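You operate a simulated robot arm through the tools that you are given. There is no shell and no other tool.

Carry out the task below with a simulated robot arm. There is one attempt and no reset: what you move stays moved.

JOB
Unlock the grey case and set out both power banks.
Fine: turn the lock dial to the number on the lock code card and free the latch; the teal power bank goes in the green bay, the white one in the purple bay; the lid stays open. Set down upright: what you pick out.

The check looks at the end state, three seconds after you hand in, the way a careful person would. Anything else that was tipped, shoved, dropped, spilled or broken makes it a failure. A push-on lid holds only when it is set on centred and level and pressed home; a screw cap is set on level and turned clockwise until tight.

ROBOT AND FRAMES
A 6-joint arm with a fingered hand, fixed in place. Base frame: the origin is at the foot of the arm, x ahead of it, y to its left, z up. Units: mm, rad, N and s.
With the tool pointing down near the work surface it reaches from about 320 to 820 mm from the base axis. Its first joint turns from -2.897 to 2.897 rad. Payload 4 kg.
The TCP is the grasp point between the finger pads, 26 mm short of the fingertips. In the tool frame z runs along the fingers and y along their closing line. The gripper opens to 132 mm. The gripper's body begins 73 mm behind the TCP. The gripper is a hand of 5 fingers: y runs from the thumb to the fingers, the wrist lies at [0, 0, -239] in the tool frame, and closing takes about 1.5 s.
Orientation is that of the tool frame in the base frame, as a unit quaternion [w, x, y, z]. With the fingers straight down and closing along the base's y, the tool's x points along the base's -x, its y along +y and its z along -z.

CONTROLS
- The arm moves only by the tool step_arm. Its argument "commands" is a list of rows, each an object of numbers (a shift or turn left out is 0, a gripper value left out holds the last): "rx", "ry", "rz": the turn, a rotation vector about the tool's x, y, z in rad; "tx", "ty", "tz": the shift along the tool's x, y, z in cm; "gripper": the gripper command, from -1 (shut) to 1 (fully open), values between in proportion. In form: [{"rx": .., "ry": .., "rz": .., "tx": .., "ty": .., "tz": .., "gripper": ..}, ...]. A call has 1 to 20 rows; each row shifts and turns the commanded pose from where the row before left it, along the tool's axes as they then stand. Each row takes 0.2 s and may step no farther than 50 mm and 0.15 rad from the row before; otherwise, or with a gripper value out of range, the whole call is refused. Where a pose cannot be reached the arm comes as near as it can. A force on the tool above 90 N (or 10 N above the force at the start of the call, whichever is more), or a blocked arm, ends the call early, and 0.2 s more pass. Each finger travels about 45 mm/s and halts on what it meets, pressing with about 33 N; the grip force reading is that of the motor and also rises with nothing between the fingers. The clock runs only during rows and for 0.2 s after the last one: add rows that do not move to give the fingers time. The reply holds the time, the measured pose of the TCP, the force on the tool along the base axes, the opening and the grip force, in the units named above and with some noise, with the torque about the TCP (base axes, N m) and any sound that the robot's microphone picked up.
- Cameras (640 x 400 px; columns grow to the right, rows downward): "scene" is fixed at [400.1, -499.3, 1579]; the picture's right is [0.96, -0.29, 0.00], its down [-0.26, -0.85, -0.45] and it looks along [0.13, 0.43, -0.89] (base axes); focal length 214 px, centre (320, 200). "wrist" rides on the gripper at [85, 2, -97] in the tool frame; the picture's right is [-0.02, 1.00, 0.00], its down [-0.75, -0.02, -0.66] and it looks along [-0.66, -0.01, 0.75] (tool axes); focal length 270 px, centre (320, 200). There is no depth. A picture from a camera that has moved, and an enlarged one, comes with that camera's place and axes in the base frame and with its lens.
- snapshot(camera): a new picture of that camera. The clock stands still meanwhile.
- grasp_type(shape): the hand has 5 fingers and takes this shape, open, in about a second: jaw (thumb against the fingers, like two jaws); tri (thumb and two fingers); tip (a fingertip pinch); poke (one finger out to press); point (the index stretched); flat (the hand flat); cup (the hand cupped); fist (a fist). The gripper value then closes the fingers along that shape, each until it touches; the sizes above hold for jaw. It gives what a move gives, with no picture.
- close_up(camera, box): a new picture of the part [left, top, right, bottom] of that camera's present view, enlarged. The clock stands still meanwhile.
- finish_job(): hands the job in; it is judged then, once.

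Nothing tells you positions but the pictures and the camera data. Unless the task says otherwise, let go and move clear before handing in.

The tools are called after "Emit:" by a JSON object that holds its "name" and its "arguments". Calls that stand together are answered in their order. step_arm: Moves the arm, as the interface text tells. Its arguments: {"type":"object","properties":{"commands":{"type":"array","items":{"type":"object","properties":{"rx":{"type":"number"},"ry":{"type":"number"},"rz":{"type":"number"},"tx":{"type":"number"},"ty":{"type":"number"},"tz":{"type":"number"},"gripper":{"type":"number"}}}}},"required":["commands"]} The other tools are called the same way: grasp_type (shape) gives the hand a shape; snapshot (camera) takes a picture; close_up (camera, box) takes an enlarged picture of a part of a camera's view; finish_job () hands the job in.

At the start:

```text
time_s: 0.0
ee_pos: [375.6, -45.2, 1346.8]
orientation: [0.001, 0.0, 1.0, 0.001]
ft_force: [0.3, 0.2, 0.2]
torque: [0.0, 0.03, -0.02]
width: 131.8
grip_force: 0.1
shape: jaw
```

scene: 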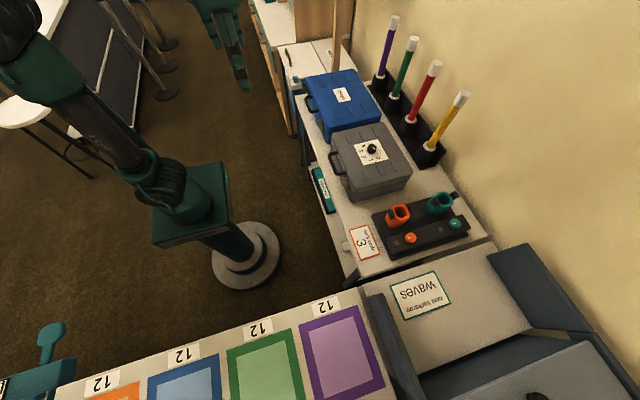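
wrist: 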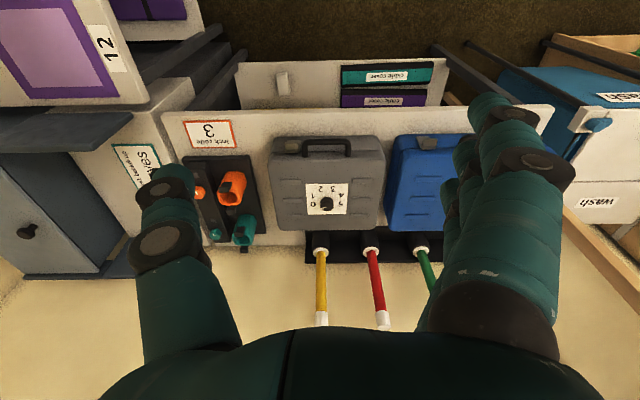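

I see a grey case with a dial on a table ahead, a lock code card (orange border, "3"), and coloured bays on a surface at the lower edge. I'll look closer before moving.

Emit:
{"name": "close_up", "arguments": {"camera": "scene", "box": [280, 90, 480, 270]}}

Emit:
{"name": "close_up", "arguments": {"camera": "scene", "box": [0, 270, 640, 400]}}

Emit:
{"name": "close_up", "arguments": {"camera": "wrist", "box": [160, 50, 460, 250]}}

Emit:
{"name": "close_up", "arguments": {"camera": "scene", "box": [320, 120, 420, 200]}}

```text
2.22 times, centred on (380, 180) of scene
camera zoom: at [400.1, -499.3, 1579.0], right [0.96, -0.29, 0.0], down [-0.26, -0.85, -0.45], along [0.13, 0.43, -0.89], focal length 477 px, centre (187, 244)
```

zoom: 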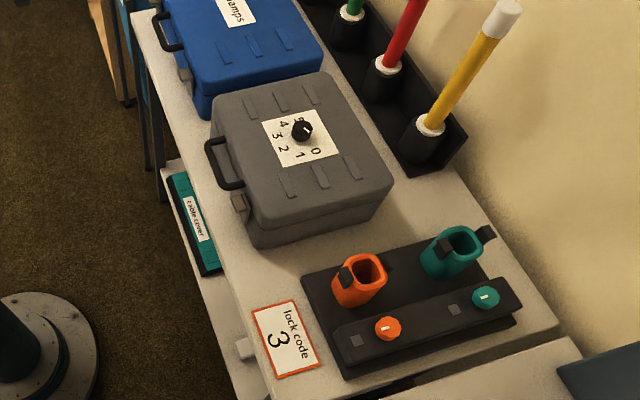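

```text
1.00 times, centred on (320, 335) of scene (not enlarged: the box is as wide or as high as the picture)
camera zoom: at [400.1, -499.3, 1579.0], right [0.96, -0.29, 0.0], down [-0.26, -0.85, -0.45], along [0.13, 0.43, -0.89], focal length 214 px, centre (320, 65)
```

zoom: 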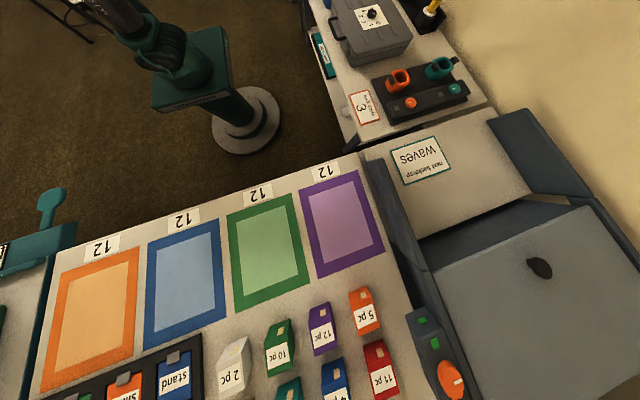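

```text
2.00 times, centred on (310, 150) of wrist
camera zoom: at [292.0, -42.9, 1444.7], right [0.02, 1.0, 0.0], down [0.75, -0.02, 0.66], along [0.66, -0.01, -0.75], focal length 541 px, centre (340, 300)
```

zoom: 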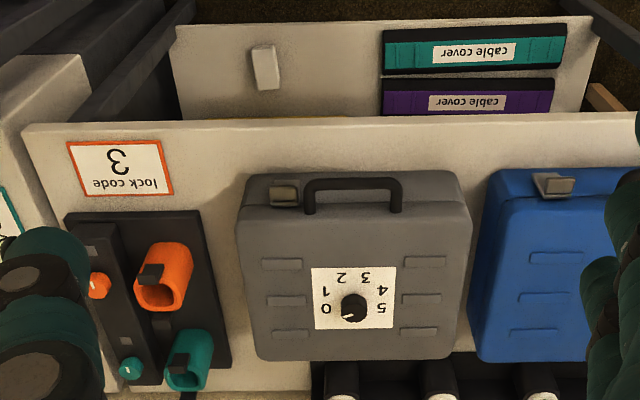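

```text
5.00 times, centred on (370, 160) of scene
camera zoom: at [400.1, -499.3, 1579.0], right [0.96, -0.29, 0.0], down [-0.26, -0.85, -0.45], along [0.13, 0.43, -0.89], focal length 1072 px, centre (70, 400)
```

zoom: 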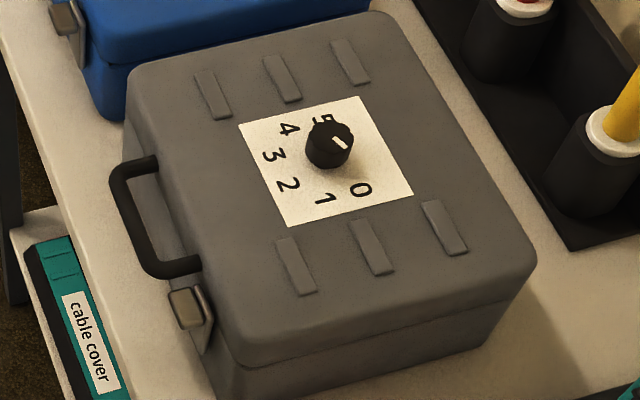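

The dial triangulates to about (751, -35, 935), and the lock code card reads 3. I'll zoom in on the dial, the latch and the bays before moving.

Emit:
{"name": "close_up", "arguments": {"camera": "wrist", "box": [290, 175, 370, 225]}}

Emit:
{"name": "close_up", "arguments": {"camera": "wrist", "box": [260, 125, 400, 215]}}

Emit:
{"name": "close_up", "arguments": {"camera": "scene", "box": [355, 130, 395, 165]}}

Emit:
{"name": "close_up", "arguments": {"camera": "scene", "box": [200, 280, 440, 400]}}

Emit:
{"name": "close_up", "arguments": {"camera": "scene", "box": [0, 280, 240, 400]}}

```text
8.00 times, centred on (330, 200) of wrist
camera zoom: at [292.0, -42.9, 1444.7], right [0.02, 1.0, 0.0], down [0.75, -0.02, 0.66], along [0.66, -0.01, -0.75], focal length 2162 px, centre (240, 200)
```

zoom: 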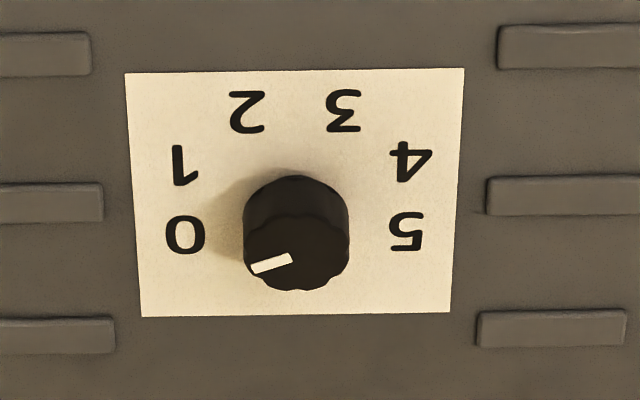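

```text
4.44 times, centred on (330, 170) of wrist
camera zoom: at [292.0, -42.9, 1444.7], right [0.02, 1.0, 0.0], down [0.75, -0.02, 0.66], along [0.66, -0.01, -0.75], focal length 1201 px, centre (276, 333)
```

zoom: 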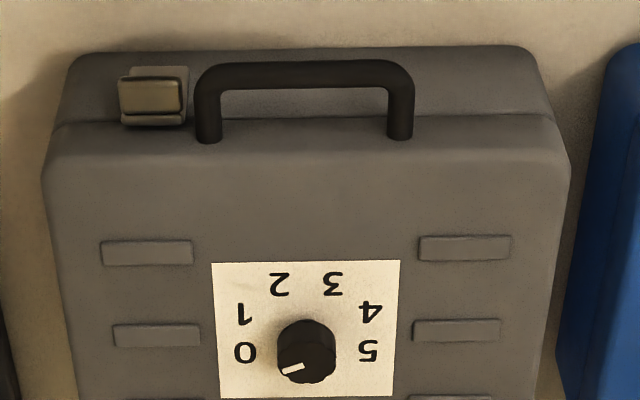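

```text
11.43 times, centred on (375, 148) of scene
camera zoom: at [400.1, -499.3, 1579.0], right [0.96, -0.29, 0.0], down [-0.26, -0.85, -0.45], along [0.13, 0.43, -0.89], focal length 2451 px, centre (-309, 800)
```

zoom: 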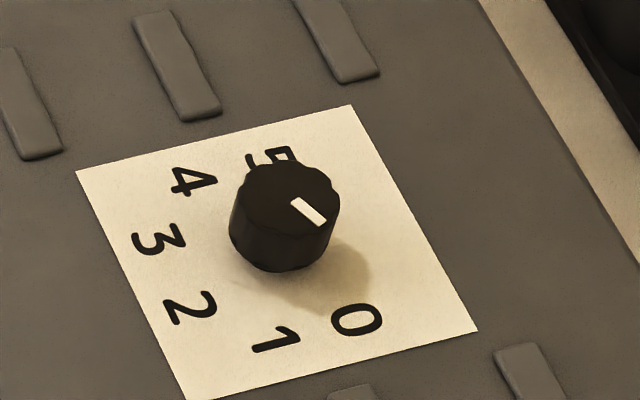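

```text
2.67 times, centred on (320, 340) of scene
camera zoom: at [400.1, -499.3, 1579.0], right [0.96, -0.29, 0.0], down [-0.26, -0.85, -0.45], along [0.13, 0.43, -0.89], focal length 572 px, centre (320, -173)
```

zoom: 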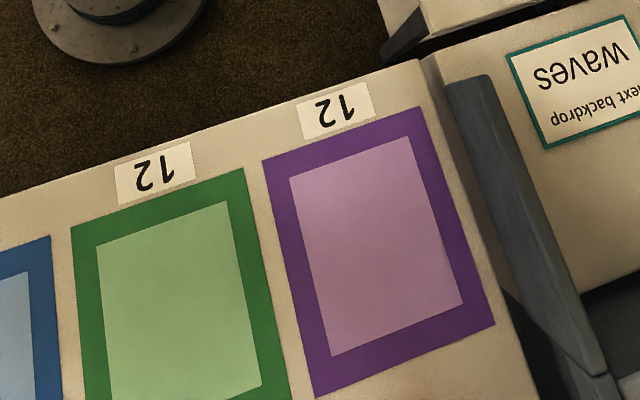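

```text
2.67 times, centred on (120, 340) of scene
camera zoom: at [400.1, -499.3, 1579.0], right [0.96, -0.29, 0.0], down [-0.26, -0.85, -0.45], along [0.13, 0.43, -0.89], focal length 572 px, centre (853, -173)
```

zoom: 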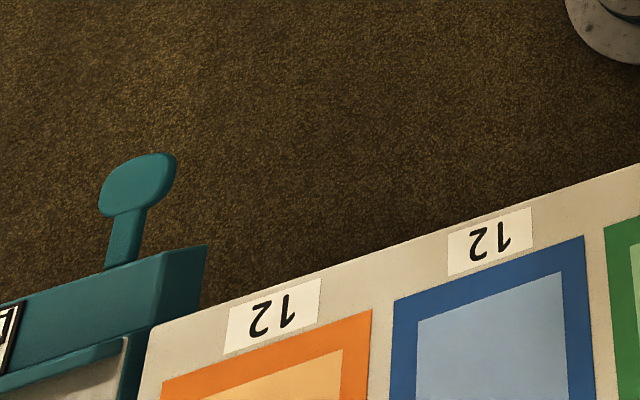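

The dial points at 0 and needs to go to 3, which is about 138° clockwise seen from above. I'll move closer above the case to look at the dial, latch and layout.

Emit:
{"name": "step_arm", "arguments": {"commands": [{"tx": -3.2, "tz": 2.8, "gripper": 1}, {"tx": -3.2, "tz": 2.8}, {"tx": -3.2, "tz": 2.8}, {"tx": -3.2, "tz": 2.8}, {"tx": -3.2, "tz": 2.8}, {"tx": -3.2, "tz": 2.8}, {"tx": 0}]}}

Emit:
{"name": "snapshot", "arguments": {"camera": "wrist"}}

Emit:
{"name": "snapshot", "arguments": {"camera": "scene"}}

```text
time_s: 1.6
ee_pos: [568.3, -42.0, 1180.1]
orientation: [0.0, 0.0, 1.0, 0.001]
ft_force: [-0.5, -0.9, -1.0]
torque: [0.0, 0.01, 0.01]
width: 131.9
grip_force: 0.1
shape: jaw
```

```text
taken
camera wrist: at [484.1, -39.5, 1277.2], right [0.02, 1.0, 0.0], down [0.75, -0.02, 0.66], along [0.66, -0.01, -0.75], focal length 270 px, centre (320, 200)
```

wrist: 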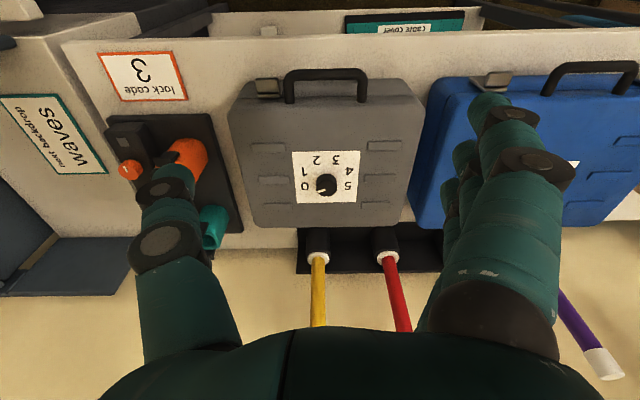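

```text
taken
```

scene: 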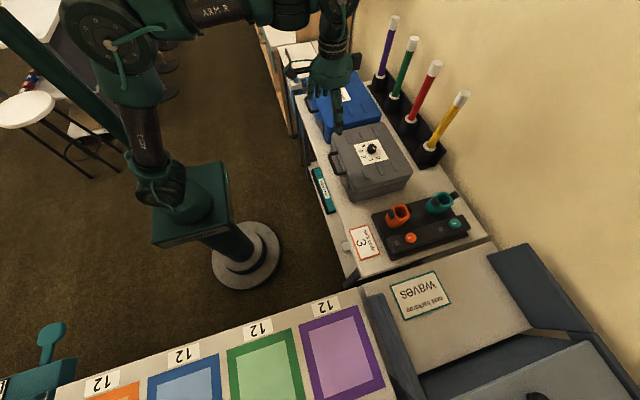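

The case, its handle and its latch are clear now. I'll take enlargements to measure the corners, latch and dial.

Emit:
{"name": "close_up", "arguments": {"camera": "wrist", "box": [220, 50, 440, 240]}}

Emit:
{"name": "close_up", "arguments": {"camera": "wrist", "box": [245, 60, 385, 120]}}

Emit:
{"name": "close_up", "arguments": {"camera": "scene", "box": [320, 90, 480, 210]}}

```text
2.11 times, centred on (330, 145) of wrist
camera zoom: at [484.1, -39.5, 1277.2], right [0.02, 1.0, 0.0], down [0.75, -0.02, 0.66], along [0.66, -0.01, -0.75], focal length 569 px, centre (299, 316)
```

zoom: 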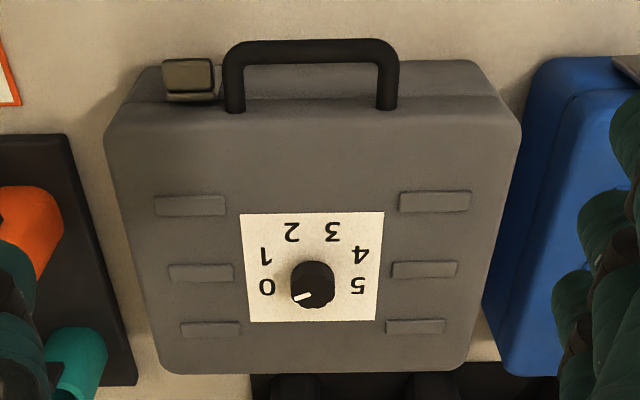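

```text
4.57 times, centred on (315, 90) of wrist
camera zoom: at [484.1, -39.5, 1277.2], right [0.02, 1.0, 0.0], down [0.75, -0.02, 0.66], along [0.66, -0.01, -0.75], focal length 1236 px, centre (343, 703)
```

zoom: 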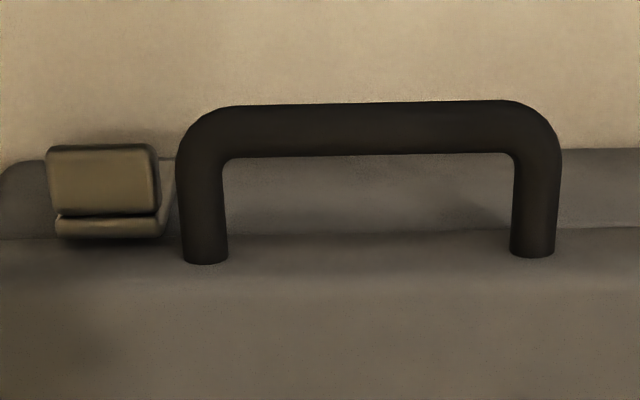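

```text
3.33 times, centred on (400, 150) of scene
camera zoom: at [400.1, -499.3, 1579.0], right [0.96, -0.29, 0.0], down [-0.26, -0.85, -0.45], along [0.13, 0.43, -0.89], focal length 715 px, centre (53, 367)
```

zoom: 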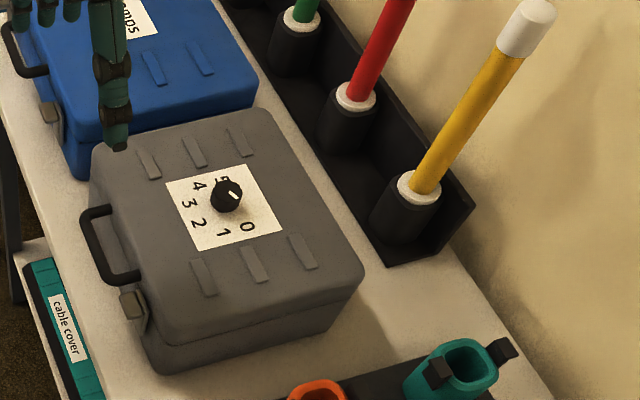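

The card centre is near (748, -33, 918) and the latch near (611, -110, 900). I'll bring the hand in front of the case for a close look at the latch.

Emit:
{"name": "step_arm", "arguments": {"commands": [{"tx": 1.4, "ty": -1.4, "tz": 3.6}, {"tx": 1.4, "ty": -1.4, "tz": 3.6}, {"tx": 1.4, "ty": -1.4, "tz": 3.6}, {"tx": 1.4, "ty": -1.4, "tz": 3.6}, {"tx": 1.4, "ty": -1.4, "tz": 3.6}, {"tx": 0}]}}

Emit:
{"name": "snapshot", "arguments": {"camera": "wrist"}}

Emit:
{"name": "close_up", "arguments": {"camera": "wrist", "box": [240, 80, 440, 200]}}

```text
time_s: 3.0
ee_pos: [499.6, -115.7, 1001.0]
orientation: [0.001, 0.0, 1.0, 0.0]
ft_force: [0.7, -1.2, -0.8]
torque: [0.0, 0.01, -0.02]
width: 131.7
grip_force: 0.0
shape: jaw
```

```text
taken
camera wrist: at [415.4, -113.3, 1096.9], right [0.02, 1.0, 0.0], down [0.75, -0.02, 0.66], along [0.66, -0.01, -0.75], focal length 270 px, centre (320, 200)
```

wrist: 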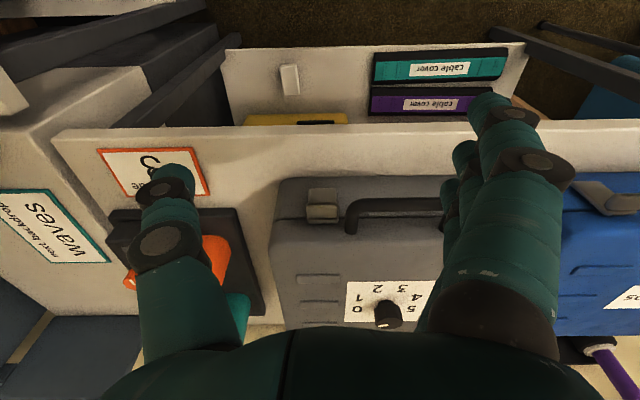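

```text
3.20 times, centred on (340, 140) of wrist
camera zoom: at [415.4, -113.3, 1096.9], right [0.02, 1.0, 0.0], down [0.75, -0.02, 0.66], along [0.66, -0.01, -0.75], focal length 865 px, centre (256, 392)
```

zoom: 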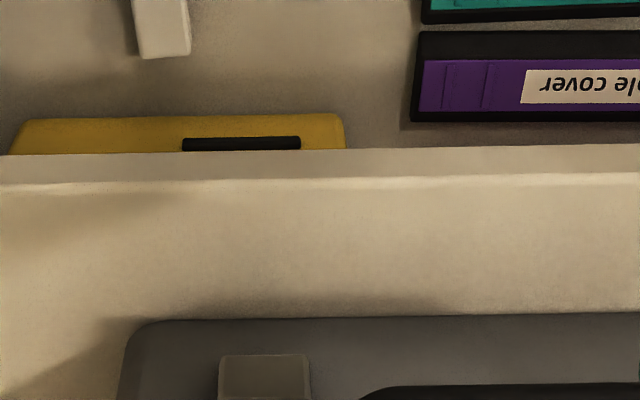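

Emit:
{"name": "close_up", "arguments": {"camera": "wrist", "box": [270, 160, 370, 240]}}

Emit:
{"name": "close_up", "arguments": {"camera": "wrist", "box": [220, 130, 460, 330]}}

```text
5.00 times, centred on (320, 200) of wrist
camera zoom: at [415.4, -113.3, 1096.9], right [0.02, 1.0, 0.0], down [0.75, -0.02, 0.66], along [0.66, -0.01, -0.75], focal length 1351 px, centre (320, 200)
```

zoom: 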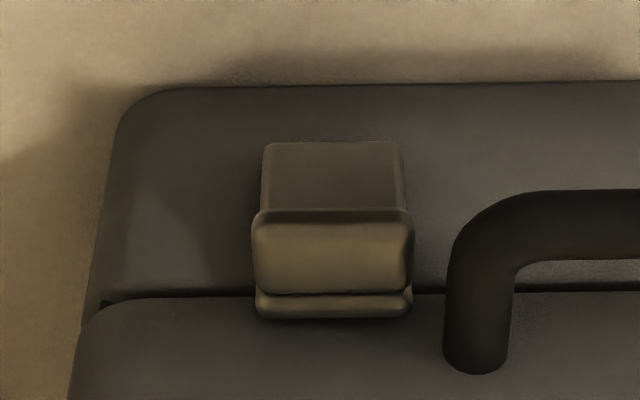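

```text
2.00 times, centred on (340, 230) of wrist
camera zoom: at [415.4, -113.3, 1096.9], right [0.02, 1.0, 0.0], down [0.75, -0.02, 0.66], along [0.66, -0.01, -0.75], focal length 541 px, centre (280, 140)
```

zoom: 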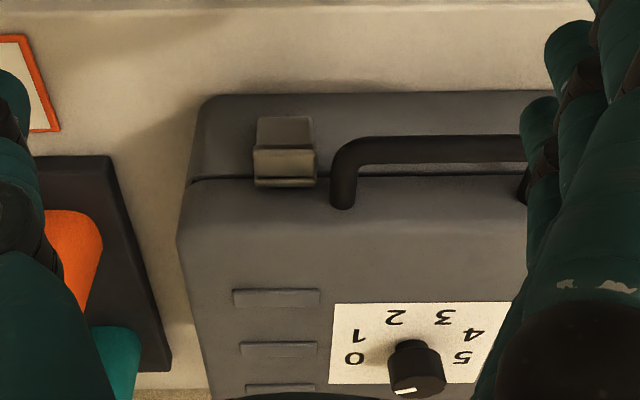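

The latch sits just in front of the lid seam beside the handle. I'll enlarge the scene view of both latches to understand which way it hinges.

Emit:
{"name": "close_up", "arguments": {"camera": "scene", "box": [335, 160, 375, 210]}}

Emit:
{"name": "close_up", "arguments": {"camera": "scene", "box": [300, 85, 350, 125]}}

Emit:
{"name": "close_up", "arguments": {"camera": "wrist", "box": [560, 160, 640, 240]}}

```text
8.00 times, centred on (355, 185) of scene
camera zoom: at [400.1, -499.3, 1579.0], right [0.96, -0.29, 0.0], down [-0.26, -0.85, -0.45], along [0.13, 0.43, -0.89], focal length 1716 px, centre (40, 320)
```

zoom: 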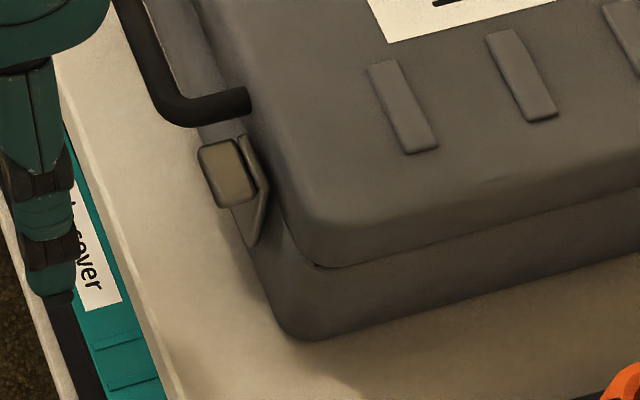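

```text
10.00 times, centred on (325, 105) of scene
camera zoom: at [400.1, -499.3, 1579.0], right [0.96, -0.29, 0.0], down [-0.26, -0.85, -0.45], along [0.13, 0.43, -0.89], focal length 2145 px, centre (270, 1150)
```

zoom: 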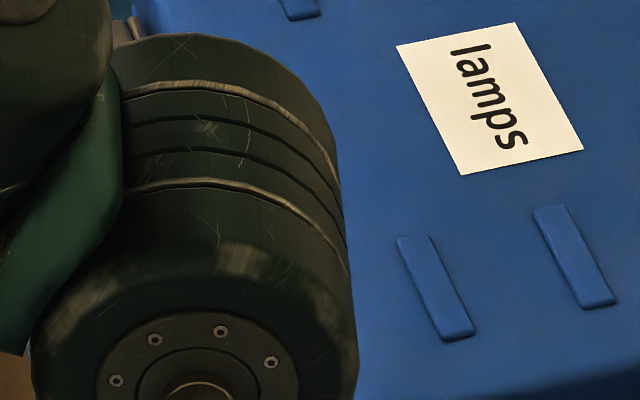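

```text
5.00 times, centred on (600, 200) of wrist
camera zoom: at [415.4, -113.3, 1096.9], right [0.02, 1.0, 0.0], down [0.75, -0.02, 0.66], along [0.66, -0.01, -0.75], focal length 1351 px, centre (-1080, 200)
```

zoom: 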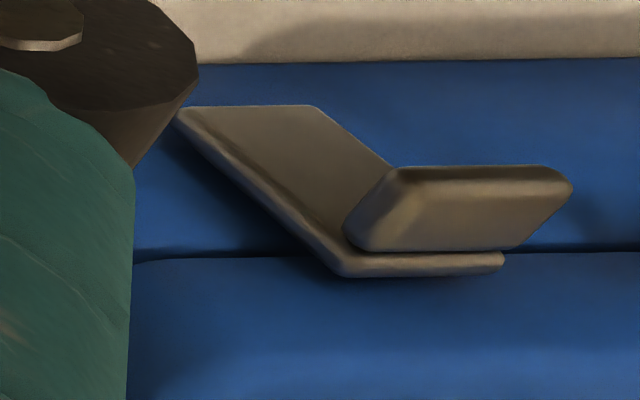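

The latch is a plate on the case front with a thumb lip jutting out near its top, so it likely hinges at its lower end and pressing the lip down and out should free it. The dial comes first, so I'll move above it.

Emit:
{"name": "step_arm", "arguments": {"commands": [{"tx": -2.0, "ty": 1.0, "tz": -3.5}, {"tx": -4.0, "ty": 1.35, "tz": -1.5}, {"tx": -4.0, "ty": 1.35, "tz": -1}, {"tx": -4.0, "ty": 1.35}, {"tx": -4.0, "ty": 1.35}, {"tx": -4.0, "ty": 1.35}, {"tx": -2.5, "ty": 0.5}, {"tx": 0}]}}

Emit:
{"name": "snapshot", "arguments": {"camera": "wrist"}}

Emit:
{"name": "snapshot", "arguments": {"camera": "scene"}}

```text
time_s: 4.8
ee_pos: [743.2, -31.3, 1060.4]
orientation: [0.001, -0.001, 1.0, -0.001]
ft_force: [-0.1, -0.2, 0.0]
torque: [-0.02, 0.01, 0.01]
width: 131.9
grip_force: 0.0
shape: jaw
```

```text
taken
camera wrist: at [659.2, -28.8, 1156.5], right [0.02, 1.0, 0.0], down [0.75, -0.02, 0.66], along [0.66, -0.01, -0.75], focal length 270 px, centre (320, 200)
```

wrist: 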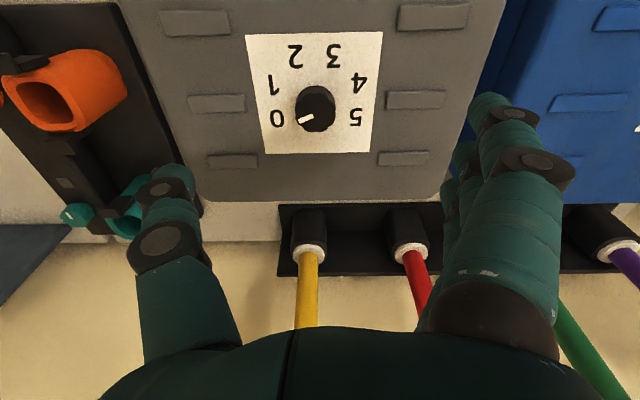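

```text
taken
```

scene: 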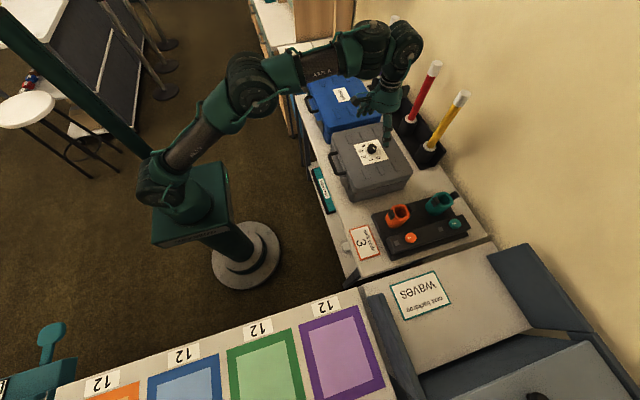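

Emit:
{"name": "close_up", "arguments": {"camera": "wrist", "box": [240, 20, 400, 170]}}

Emit:
{"name": "close_up", "arguments": {"camera": "scene", "box": [320, 80, 480, 200]}}

```text
2.67 times, centred on (320, 95) of wrist
camera zoom: at [659.2, -28.8, 1156.5], right [0.02, 1.0, 0.0], down [0.75, -0.02, 0.66], along [0.66, -0.01, -0.75], focal length 721 px, centre (320, 480)
```

zoom: 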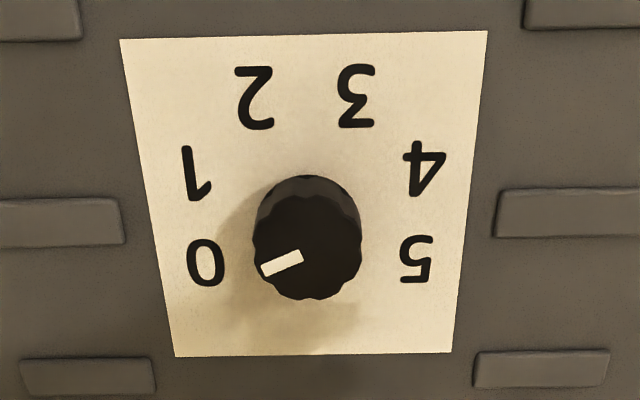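

```text
3.33 times, centred on (400, 140) of scene
camera zoom: at [400.1, -499.3, 1579.0], right [0.96, -0.29, 0.0], down [-0.26, -0.85, -0.45], along [0.13, 0.43, -0.89], focal length 715 px, centre (53, 400)
```

zoom: 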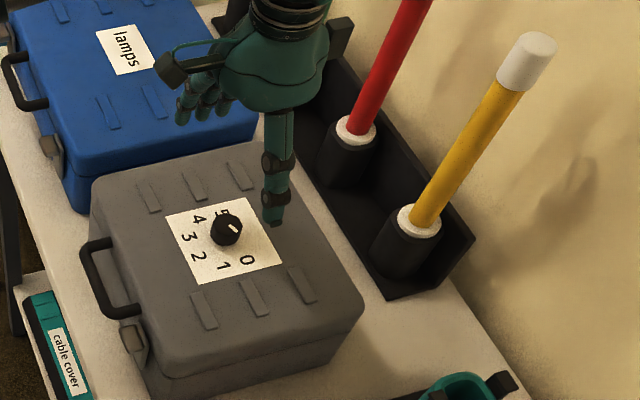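

The dial axis is at about (752, -33), its top near z 941 and the card at z 918, with the batons well behind the case. I'll try the three-finger shape in free air to see where its fingertips sit.

Emit:
{"name": "grasp_type", "arguments": {"shape": "tri"}}

Emit:
{"name": "snapshot", "arguments": {"camera": "wrist"}}

Emit:
{"name": "close_up", "arguments": {"camera": "scene", "box": [340, 20, 440, 170]}}

```text
time_s: 5.7
ee_pos: [742.9, -30.5, 1059.5]
orientation: [0.001, 0.0, 1.0, 0.0]
ft_force: [0.2, 0.2, 0.3]
torque: [0.0, 0.01, 0.0]
width: 131.6
grip_force: 0.0
shape: tri
```

```text
taken
camera wrist: at [659.0, -29.0, 1156.6], right [0.02, 1.0, 0.0], down [0.75, -0.02, 0.66], along [0.66, -0.01, -0.75], focal length 270 px, centre (320, 200)
```

wrist: 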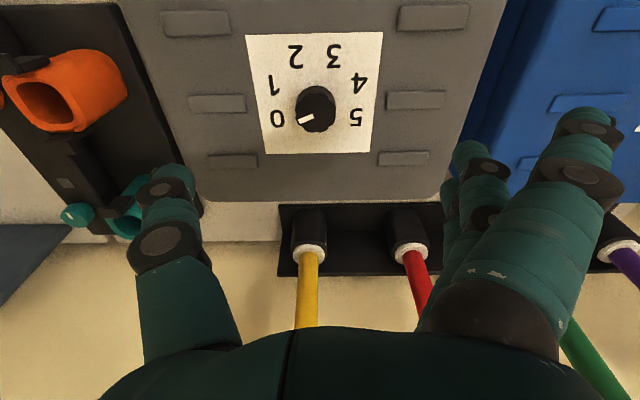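

```text
2.67 times, centred on (390, 95) of scene
camera zoom: at [400.1, -499.3, 1579.0], right [0.96, -0.29, 0.0], down [-0.26, -0.85, -0.45], along [0.13, 0.43, -0.89], focal length 572 px, centre (133, 480)
```

zoom: 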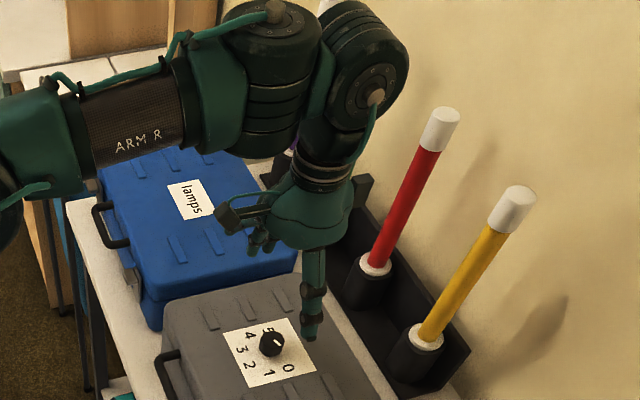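

I'll close the tri shape partway in free air to see how the fingertips meet.

Emit:
{"name": "step_arm", "arguments": {"commands": [{"gripper": -0.45}, {}, {}, {}, {}, {}, {}, {}]}}

Emit:
{"name": "snapshot", "arguments": {"camera": "wrist"}}

Emit:
{"name": "close_up", "arguments": {"camera": "scene", "box": [360, 60, 440, 170]}}

```text
time_s: 7.5
ee_pos: [742.6, -30.7, 1059.2]
orientation: [0.002, 0.001, 1.0, 0.001]
ft_force: [1.7, 0.0, 0.3]
torque: [0.01, -0.05, 0.06]
width: 37.0
grip_force: 0.1
shape: tri
```

```text
taken
camera wrist: at [659.0, -29.0, 1156.6], right [0.02, 1.0, 0.0], down [0.75, -0.02, 0.66], along [0.66, -0.01, -0.75], focal length 270 px, centre (320, 200)
```

wrist: 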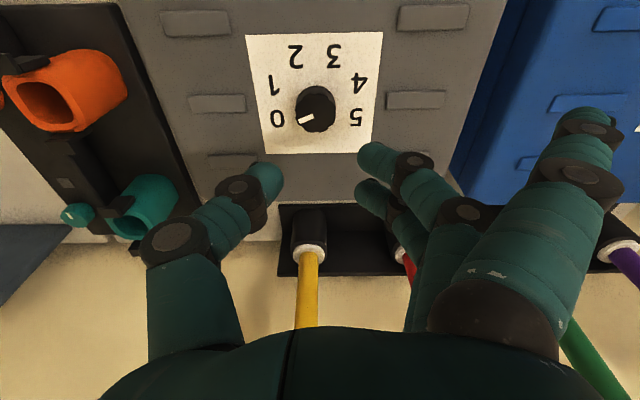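

```text
3.64 times, centred on (400, 115) of scene
camera zoom: at [400.1, -499.3, 1579.0], right [0.96, -0.29, 0.0], down [-0.26, -0.85, -0.45], along [0.13, 0.43, -0.89], focal length 780 px, centre (29, 509)
```

zoom: 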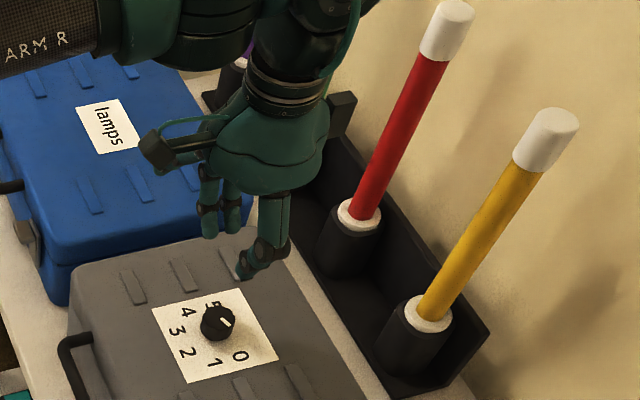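

The tri shape brings the thumb and two fingertips together around the tool axis, which suits the knob. I'll reopen it and check the wrist can turn -1.2 to +1.2 rad in free air.

Emit:
{"name": "step_arm", "arguments": {"commands": [{"rz": 0.15, "gripper": 0.1}, {"rz": 0.15}, {"rz": 0.15}, {"rz": 0.15}, {"rz": 0.15}, {"rz": 0.15}, {"rz": 0.15}, {"rz": 0.15}, {"tx": 0}]}}

Emit:
{"name": "step_arm", "arguments": {"commands": [{"rz": -0.15}, {"rz": -0.15}, {"rz": -0.15}, {"rz": -0.15}, {"rz": -0.15}, {"rz": -0.15}, {"rz": -0.15}, {"rz": -0.15}, {"rz": -0.15}, {"rz": -0.15}, {"rz": -0.15}, {"rz": -0.15}, {"rz": -0.15}, {"rz": -0.15}, {"rz": -0.15}, {"rz": -0.15}, {"tx": 0}]}}

Emit:
{"name": "snapshot", "arguments": {"camera": "wrist"}}

```text
time_s: 9.5
ee_pos: [743.8, -32.3, 1059.9]
orientation: [0.0, 0.565, 0.825, 0.001]
ft_force: [0.3, 0.1, -0.4]
torque: [0.0, 0.0, 0.03]
width: 71.9
grip_force: 0.1
shape: tri
```

```text
time_s: 13.1
ee_pos: [742.9, -31.8, 1060.1]
orientation: [0.0, -0.565, 0.825, -0.001]
ft_force: [-1.0, -0.3, 0.5]
torque: [0.02, 0.0, 0.02]
width: 71.8
grip_force: 0.0
shape: tri
```

```text
taken
camera wrist: at [711.6, -109.7, 1157.0], right [-0.92, 0.38, 0.0], down [0.29, 0.7, 0.66], along [0.25, 0.61, -0.75], focal length 270 px, centre (320, 200)
```

wrist: 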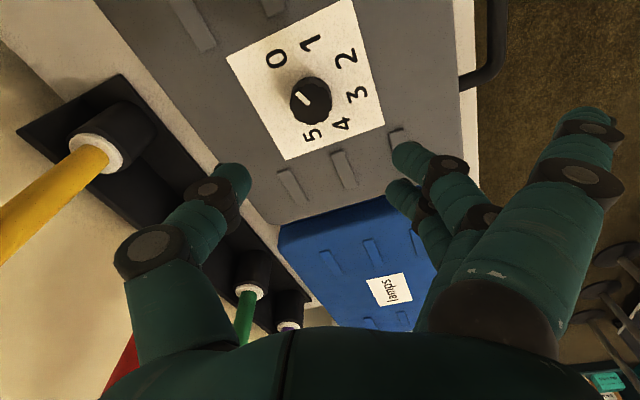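

The wrist has the range I need. I'll centre over the knob and lower the open fingertips around it, stopping about 4 mm above the card.

Emit:
{"name": "step_arm", "arguments": {"commands": [{"tx": -0.22, "ty": -0.92}, {"tz": 2.5}, {"tz": 2.5}, {"tz": 2.5}, {"tz": 1.5}, {"tx": 0}]}}

Emit:
{"name": "snapshot", "arguments": {"camera": "wrist"}}

Emit:
{"name": "close_up", "arguments": {"camera": "scene", "box": [340, 100, 420, 180]}}

```text
time_s: 14.5
ee_pos: [753.8, -33.4, 971.4]
orientation: [0.0, -0.564, 0.826, 0.0]
ft_force: [0.1, -0.6, 0.4]
torque: [-0.01, 0.0, 0.02]
width: 71.6
grip_force: 0.1
shape: tri
```

```text
taken
camera wrist: at [721.6, -110.8, 1067.6], right [-0.92, 0.38, 0.0], down [0.29, 0.7, 0.66], along [0.25, 0.61, -0.75], focal length 270 px, centre (320, 200)
```

wrist: 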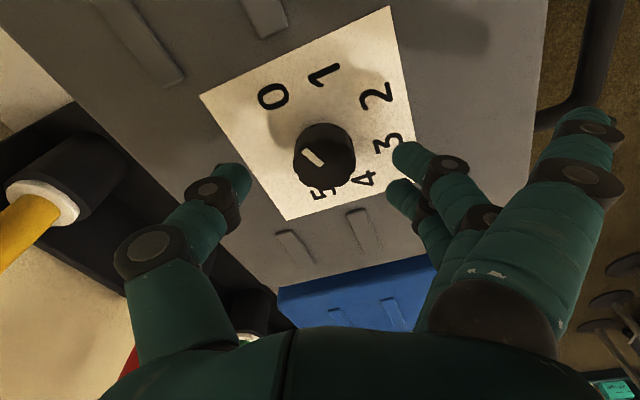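

```text
5.00 times, centred on (380, 140) of scene
camera zoom: at [400.1, -499.3, 1579.0], right [0.96, -0.29, 0.0], down [-0.26, -0.85, -0.45], along [0.13, 0.43, -0.89], focal length 1072 px, centre (20, 500)
```

zoom: 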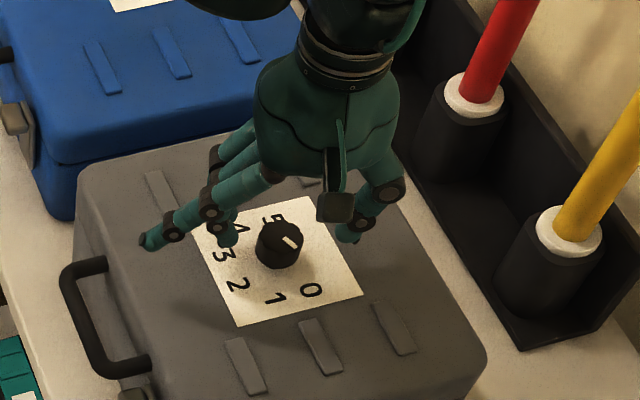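

Emit:
{"name": "step_arm", "arguments": {"commands": [{"tz": 1.2}, {"tz": 1.0}, {"tx": 0}]}}

Emit:
{"name": "step_arm", "arguments": {"commands": [{"gripper": -0.2}, {}, {"gripper": -0.4}, {}, {"gripper": -0.6}, {}, {"gripper": -0.8}, {}, {}, {}]}}

Emit:
{"name": "snapshot", "arguments": {"camera": "wrist"}}

Emit:
{"name": "close_up", "arguments": {"camera": "scene", "box": [340, 100, 420, 180]}}

```text
time_s: 15.3
ee_pos: [751.5, -33.3, 948.5]
orientation: [0.0, -0.565, 0.825, -0.001]
ft_force: [0.1, -0.3, 0.7]
torque: [0.01, 0.0, -0.06]
width: 71.5
grip_force: 0.0
shape: tri
```

```text
time_s: 17.5
ee_pos: [751.4, -33.8, 948.2]
orientation: [0.0, -0.564, 0.826, 0.0]
ft_force: [-0.3, 1.4, -0.9]
torque: [0.06, 0.04, -0.02]
width: 24.0
grip_force: 32.8
shape: tri
```

```text
taken
camera wrist: at [720.7, -112.3, 1045.5], right [-0.92, 0.38, 0.0], down [0.29, 0.7, 0.66], along [0.25, 0.61, -0.75], focal length 270 px, centre (320, 200)
```

wrist: 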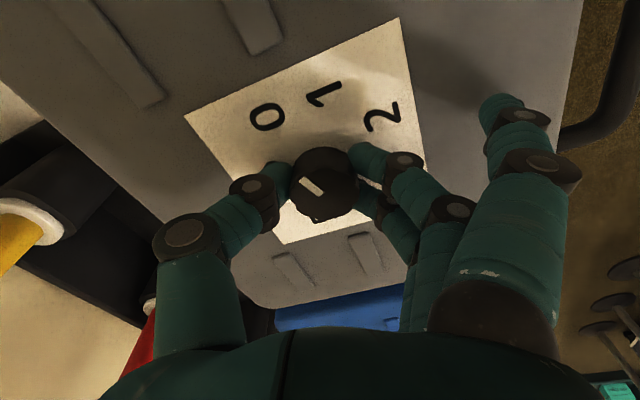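

```text
5.00 times, centred on (380, 140) of scene
camera zoom: at [400.1, -499.3, 1579.0], right [0.96, -0.29, 0.0], down [-0.26, -0.85, -0.45], along [0.13, 0.43, -0.89], focal length 1072 px, centre (20, 500)
```

zoom: 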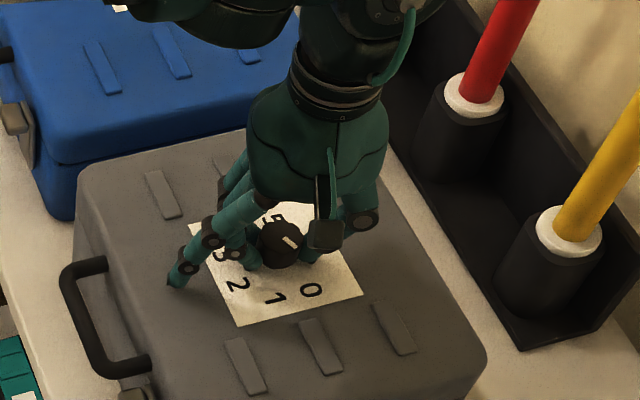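

The knob is gripped. Before turning, I'll check whether the idle index finger clears the lid ribs.

Emit:
{"name": "close_up", "arguments": {"camera": "scene", "box": [345, 130, 395, 170]}}

Emit:
{"name": "close_up", "arguments": {"camera": "wrist", "box": [240, 80, 560, 280]}}

```text
10.00 times, centred on (370, 150) of scene
camera zoom: at [400.1, -499.3, 1579.0], right [0.96, -0.29, 0.0], down [-0.26, -0.85, -0.45], along [0.13, 0.43, -0.89], focal length 2145 px, centre (-180, 700)
```

zoom: 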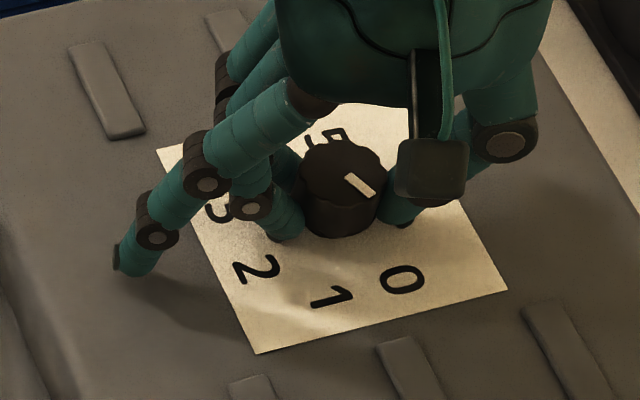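

```text
2.00 times, centred on (400, 180) of wrist
camera zoom: at [720.7, -112.3, 1045.5], right [-0.92, 0.38, 0.0], down [0.29, 0.7, 0.66], along [0.25, 0.61, -0.75], focal length 541 px, centre (160, 240)
```

zoom: 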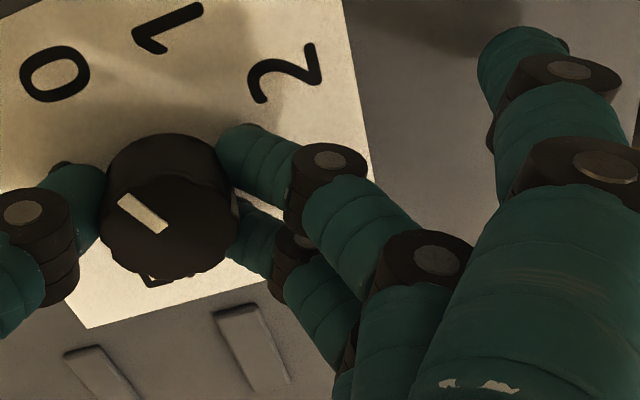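

The idle index tip hovers almost at lid level and would sweep the ribs during the turn. I'll release, raise 8 mm and re-grip the knob higher so everything clears.

Emit:
{"name": "step_arm", "arguments": {"commands": [{"gripper": -0.2}, {}, {}, {"tz": -0.7}, {"tx": 0}, {"gripper": -0.4}, {}, {"gripper": -0.6}, {}, {"gripper": -0.8}, {}, {}, {}]}}

Emit:
{"name": "close_up", "arguments": {"camera": "scene", "box": [345, 130, 395, 170]}}

Emit:
{"name": "close_up", "arguments": {"camera": "wrist", "box": [240, 80, 560, 280]}}

```text
time_s: 20.3
ee_pos: [752.7, -34.6, 954.8]
orientation: [0.0, -0.564, 0.826, -0.001]
ft_force: [1.0, 1.3, -1.0]
torque: [0.08, 0.0, 0.0]
width: 23.8
grip_force: 33.0
shape: tri
```

```text
10.00 times, centred on (370, 150) of scene
camera zoom: at [400.1, -499.3, 1579.0], right [0.96, -0.29, 0.0], down [-0.26, -0.85, -0.45], along [0.13, 0.43, -0.89], focal length 2145 px, centre (-180, 700)
```

zoom: 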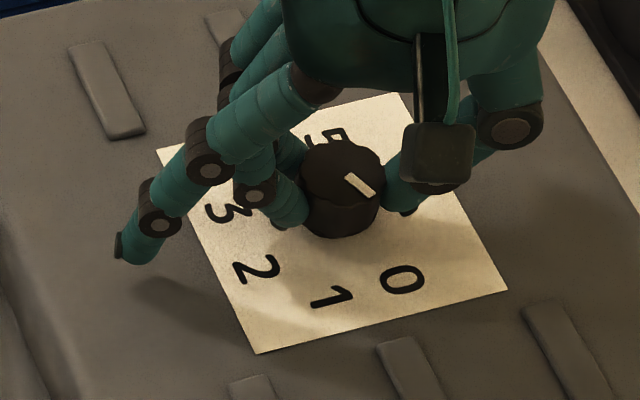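

```text
2.00 times, centred on (400, 180) of wrist
camera zoom: at [720.7, -112.2, 1052.6], right [-0.92, 0.38, 0.0], down [0.29, 0.7, 0.66], along [0.25, 0.61, -0.75], focal length 541 px, centre (160, 240)
```

zoom: 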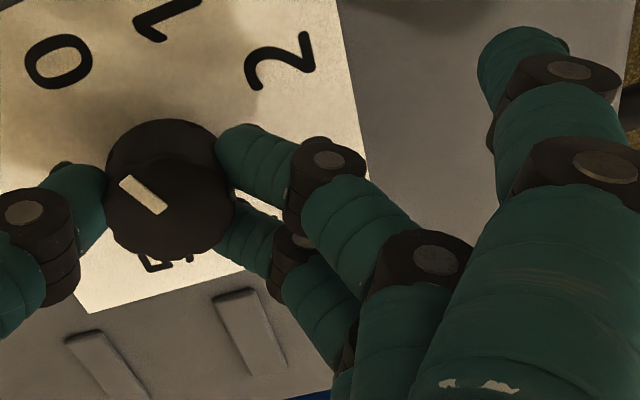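

The shadow shows the index now clears the lid. I'll turn a little first to confirm the knob follows the grip.

Emit:
{"name": "step_arm", "arguments": {"commands": [{"rz": 0.12}, {"rz": 0.12}, {"rz": 0.12}, {"rz": 0.12}, {"tx": 0}]}}

Emit:
{"name": "close_up", "arguments": {"camera": "scene", "box": [345, 130, 395, 170]}}

Emit:
{"name": "close_up", "arguments": {"camera": "wrist", "box": [240, 80, 560, 280]}}

```text
time_s: 21.5
ee_pos: [752.2, -34.7, 956.1]
orientation: [0.002, -0.351, 0.936, 0.0]
ft_force: [-2.6, -10.7, -0.1]
torque: [-0.18, 0.07, 0.02]
width: 23.6
grip_force: 33.2
shape: tri
```

```text
10.00 times, centred on (370, 150) of scene
camera zoom: at [400.1, -499.3, 1579.0], right [0.96, -0.29, 0.0], down [-0.26, -0.85, -0.45], along [0.13, 0.43, -0.89], focal length 2145 px, centre (-180, 700)
```

zoom: 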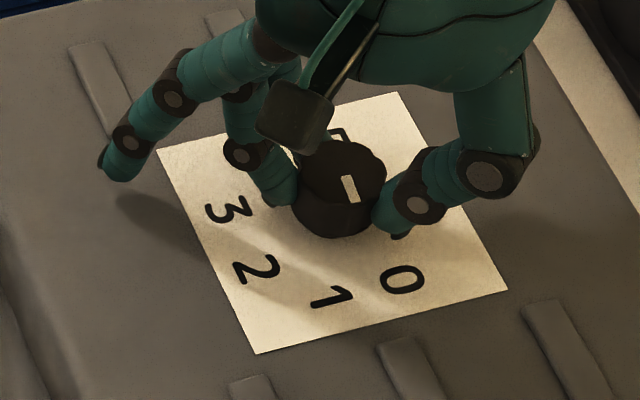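

```text
2.00 times, centred on (400, 180) of wrist
camera zoom: at [688.2, -88.7, 1052.5], right [-0.64, 0.77, 0.0], down [0.58, 0.48, 0.66], along [0.51, 0.42, -0.75], focal length 541 px, centre (160, 240)
```

zoom: 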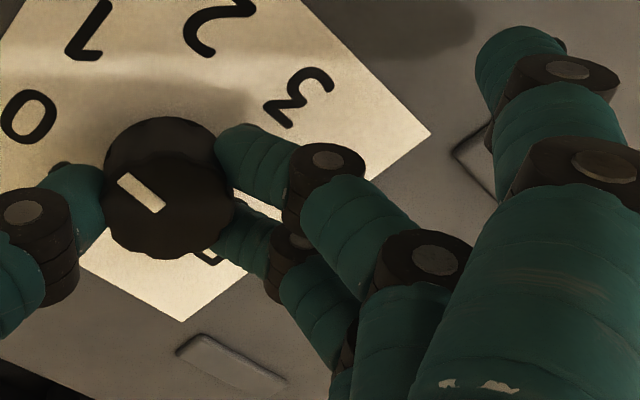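

The knob follows the hand. I'll continue the turn in two parts, watching forces.

Emit:
{"name": "step_arm", "arguments": {"commands": [{"rz": 0.12}, {"rz": 0.12}, {"rz": 0.12}, {"rz": 0.12}, {"rz": 0.12}, {"rz": 0.12}, {"rz": 0.12}, {"rz": 0.12}, {"tx": 0}]}}

Emit:
{"name": "close_up", "arguments": {"camera": "scene", "box": [345, 130, 395, 170]}}

Emit:
{"name": "close_up", "arguments": {"camera": "wrist", "box": [240, 80, 560, 280]}}

```text
time_s: 23.5
ee_pos: [751.5, -34.1, 955.3]
orientation: [0.001, 0.122, 0.993, -0.001]
ft_force: [-14.7, -13.4, 0.8]
torque: [-0.34, 0.32, 0.02]
width: 24.1
grip_force: 33.3
shape: tri
```

```text
10.00 times, centred on (370, 150) of scene
camera zoom: at [400.1, -499.3, 1579.0], right [0.96, -0.29, 0.0], down [-0.26, -0.85, -0.45], along [0.13, 0.43, -0.89], focal length 2145 px, centre (-180, 700)
```

zoom: 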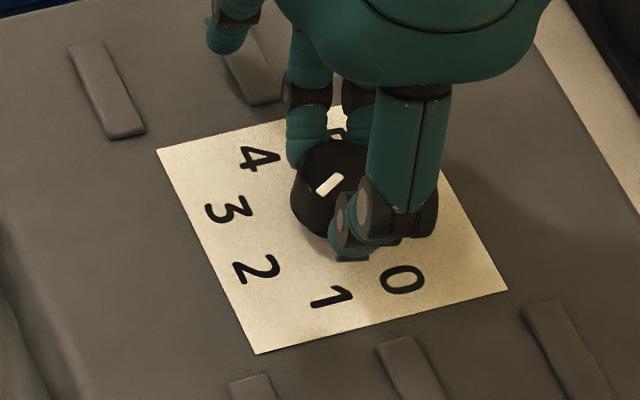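

```text
2.00 times, centred on (400, 180) of wrist
camera zoom: at [671.3, -11.6, 1052.6], right [0.26, 0.97, 0.0], down [0.73, -0.2, 0.66], along [0.64, -0.17, -0.75], focal length 541 px, centre (160, 240)
```

zoom: 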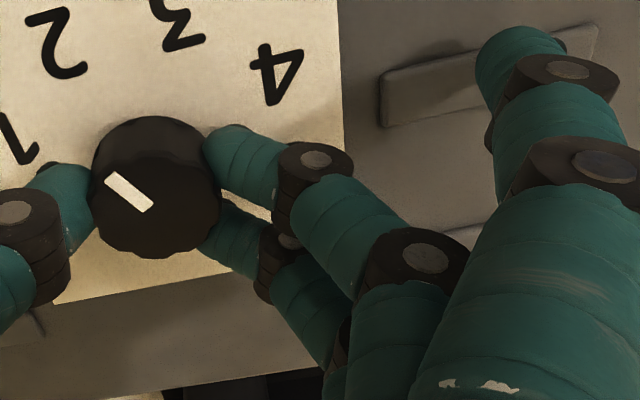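

Emit:
{"name": "step_arm", "arguments": {"commands": [{"rz": 0.12}, {"rz": 0.12}, {"rz": 0.12}, {"rz": 0.12}, {"rz": 0.12}, {"rz": 0.12}, {"rz": 0.12}, {"rz": 0.12}, {"tx": 0}]}}

Emit:
{"name": "close_up", "arguments": {"camera": "scene", "box": [345, 130, 395, 170]}}

Emit:
{"name": "close_up", "arguments": {"camera": "wrist", "box": [180, 60, 500, 260]}}

```text
time_s: 25.5
ee_pos: [753.7, -34.8, 956.4]
orientation: [0.0, 0.566, 0.824, 0.002]
ft_force: [-17.2, -21.1, 2.2]
torque: [-0.44, 0.51, 0.07]
width: 24.1
grip_force: 33.4
shape: tri
```

```text
10.00 times, centred on (370, 150) of scene
camera zoom: at [400.1, -499.3, 1579.0], right [0.96, -0.29, 0.0], down [-0.26, -0.85, -0.45], along [0.13, 0.43, -0.89], focal length 2145 px, centre (-180, 700)
```

zoom: 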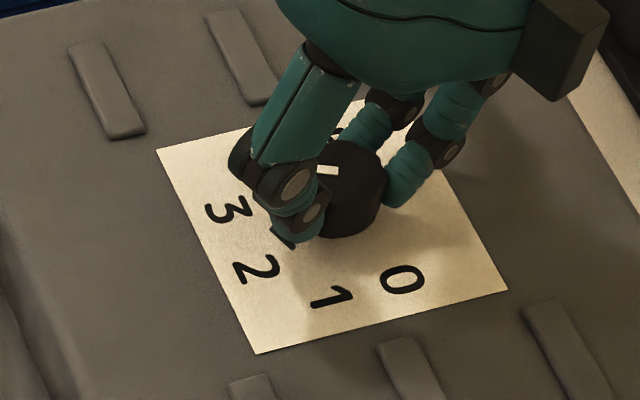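

```text
2.00 times, centred on (340, 160) of wrist
camera zoom: at [725.2, 45.2, 1052.7], right [0.94, 0.34, 0.0], down [0.25, -0.71, 0.66], along [0.22, -0.62, -0.75], focal length 541 px, centre (280, 280)
```

zoom: 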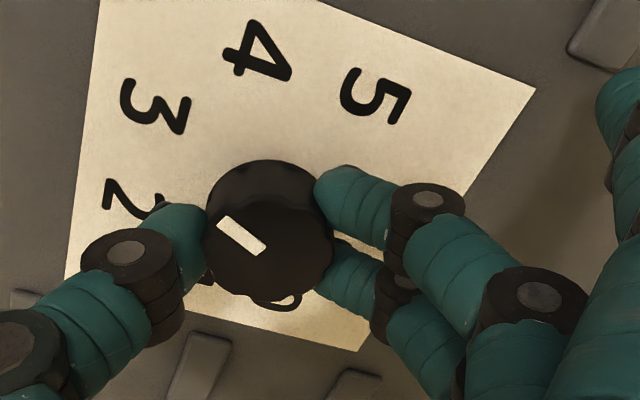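

By the wrist view the pointer now lines up with 3. I'll release, rise and verify from a clear view.

Emit:
{"name": "step_arm", "arguments": {"commands": [{"gripper": -0.5}, {}, {"gripper": -0.2}, {}, {"gripper": 0.1}, {}, {}, {}, {"tz": -2.5}, {"tz": -4}, {"tz": -4}, {"tx": 0}]}}

Emit:
{"name": "close_up", "arguments": {"camera": "scene", "box": [345, 130, 395, 170]}}

Emit:
{"name": "snapshot", "arguments": {"camera": "wrist"}}

```text
time_s: 28.1
ee_pos: [752.8, -33.1, 1060.3]
orientation: [0.0, 0.566, 0.824, 0.001]
ft_force: [0.3, 0.7, 0.5]
torque: [0.03, 0.02, 0.02]
width: 71.8
grip_force: 0.0
shape: tri
```

```text
10.00 times, centred on (370, 150) of scene
camera zoom: at [400.1, -499.3, 1579.0], right [0.96, -0.29, 0.0], down [-0.26, -0.85, -0.45], along [0.13, 0.43, -0.89], focal length 2145 px, centre (-180, 700)
```

zoom: 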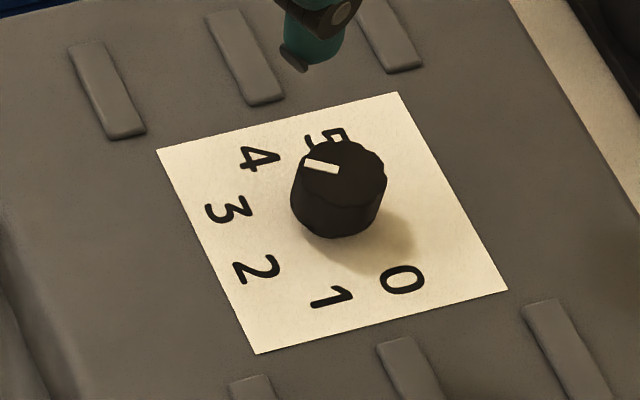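

```text
taken
camera wrist: at [725.0, 48.0, 1157.2], right [0.94, 0.34, 0.0], down [0.26, -0.71, 0.66], along [0.23, -0.62, -0.75], focal length 270 px, centre (320, 200)
```

wrist: 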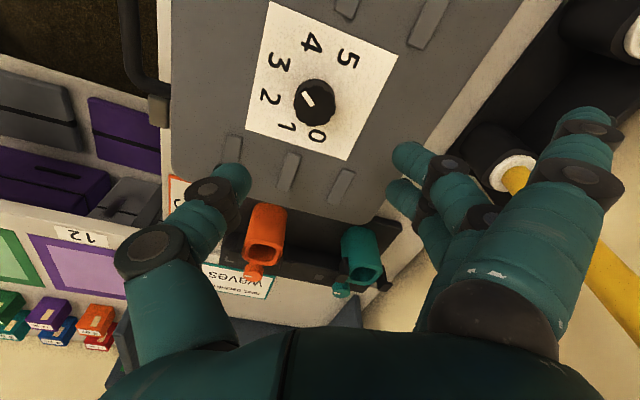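

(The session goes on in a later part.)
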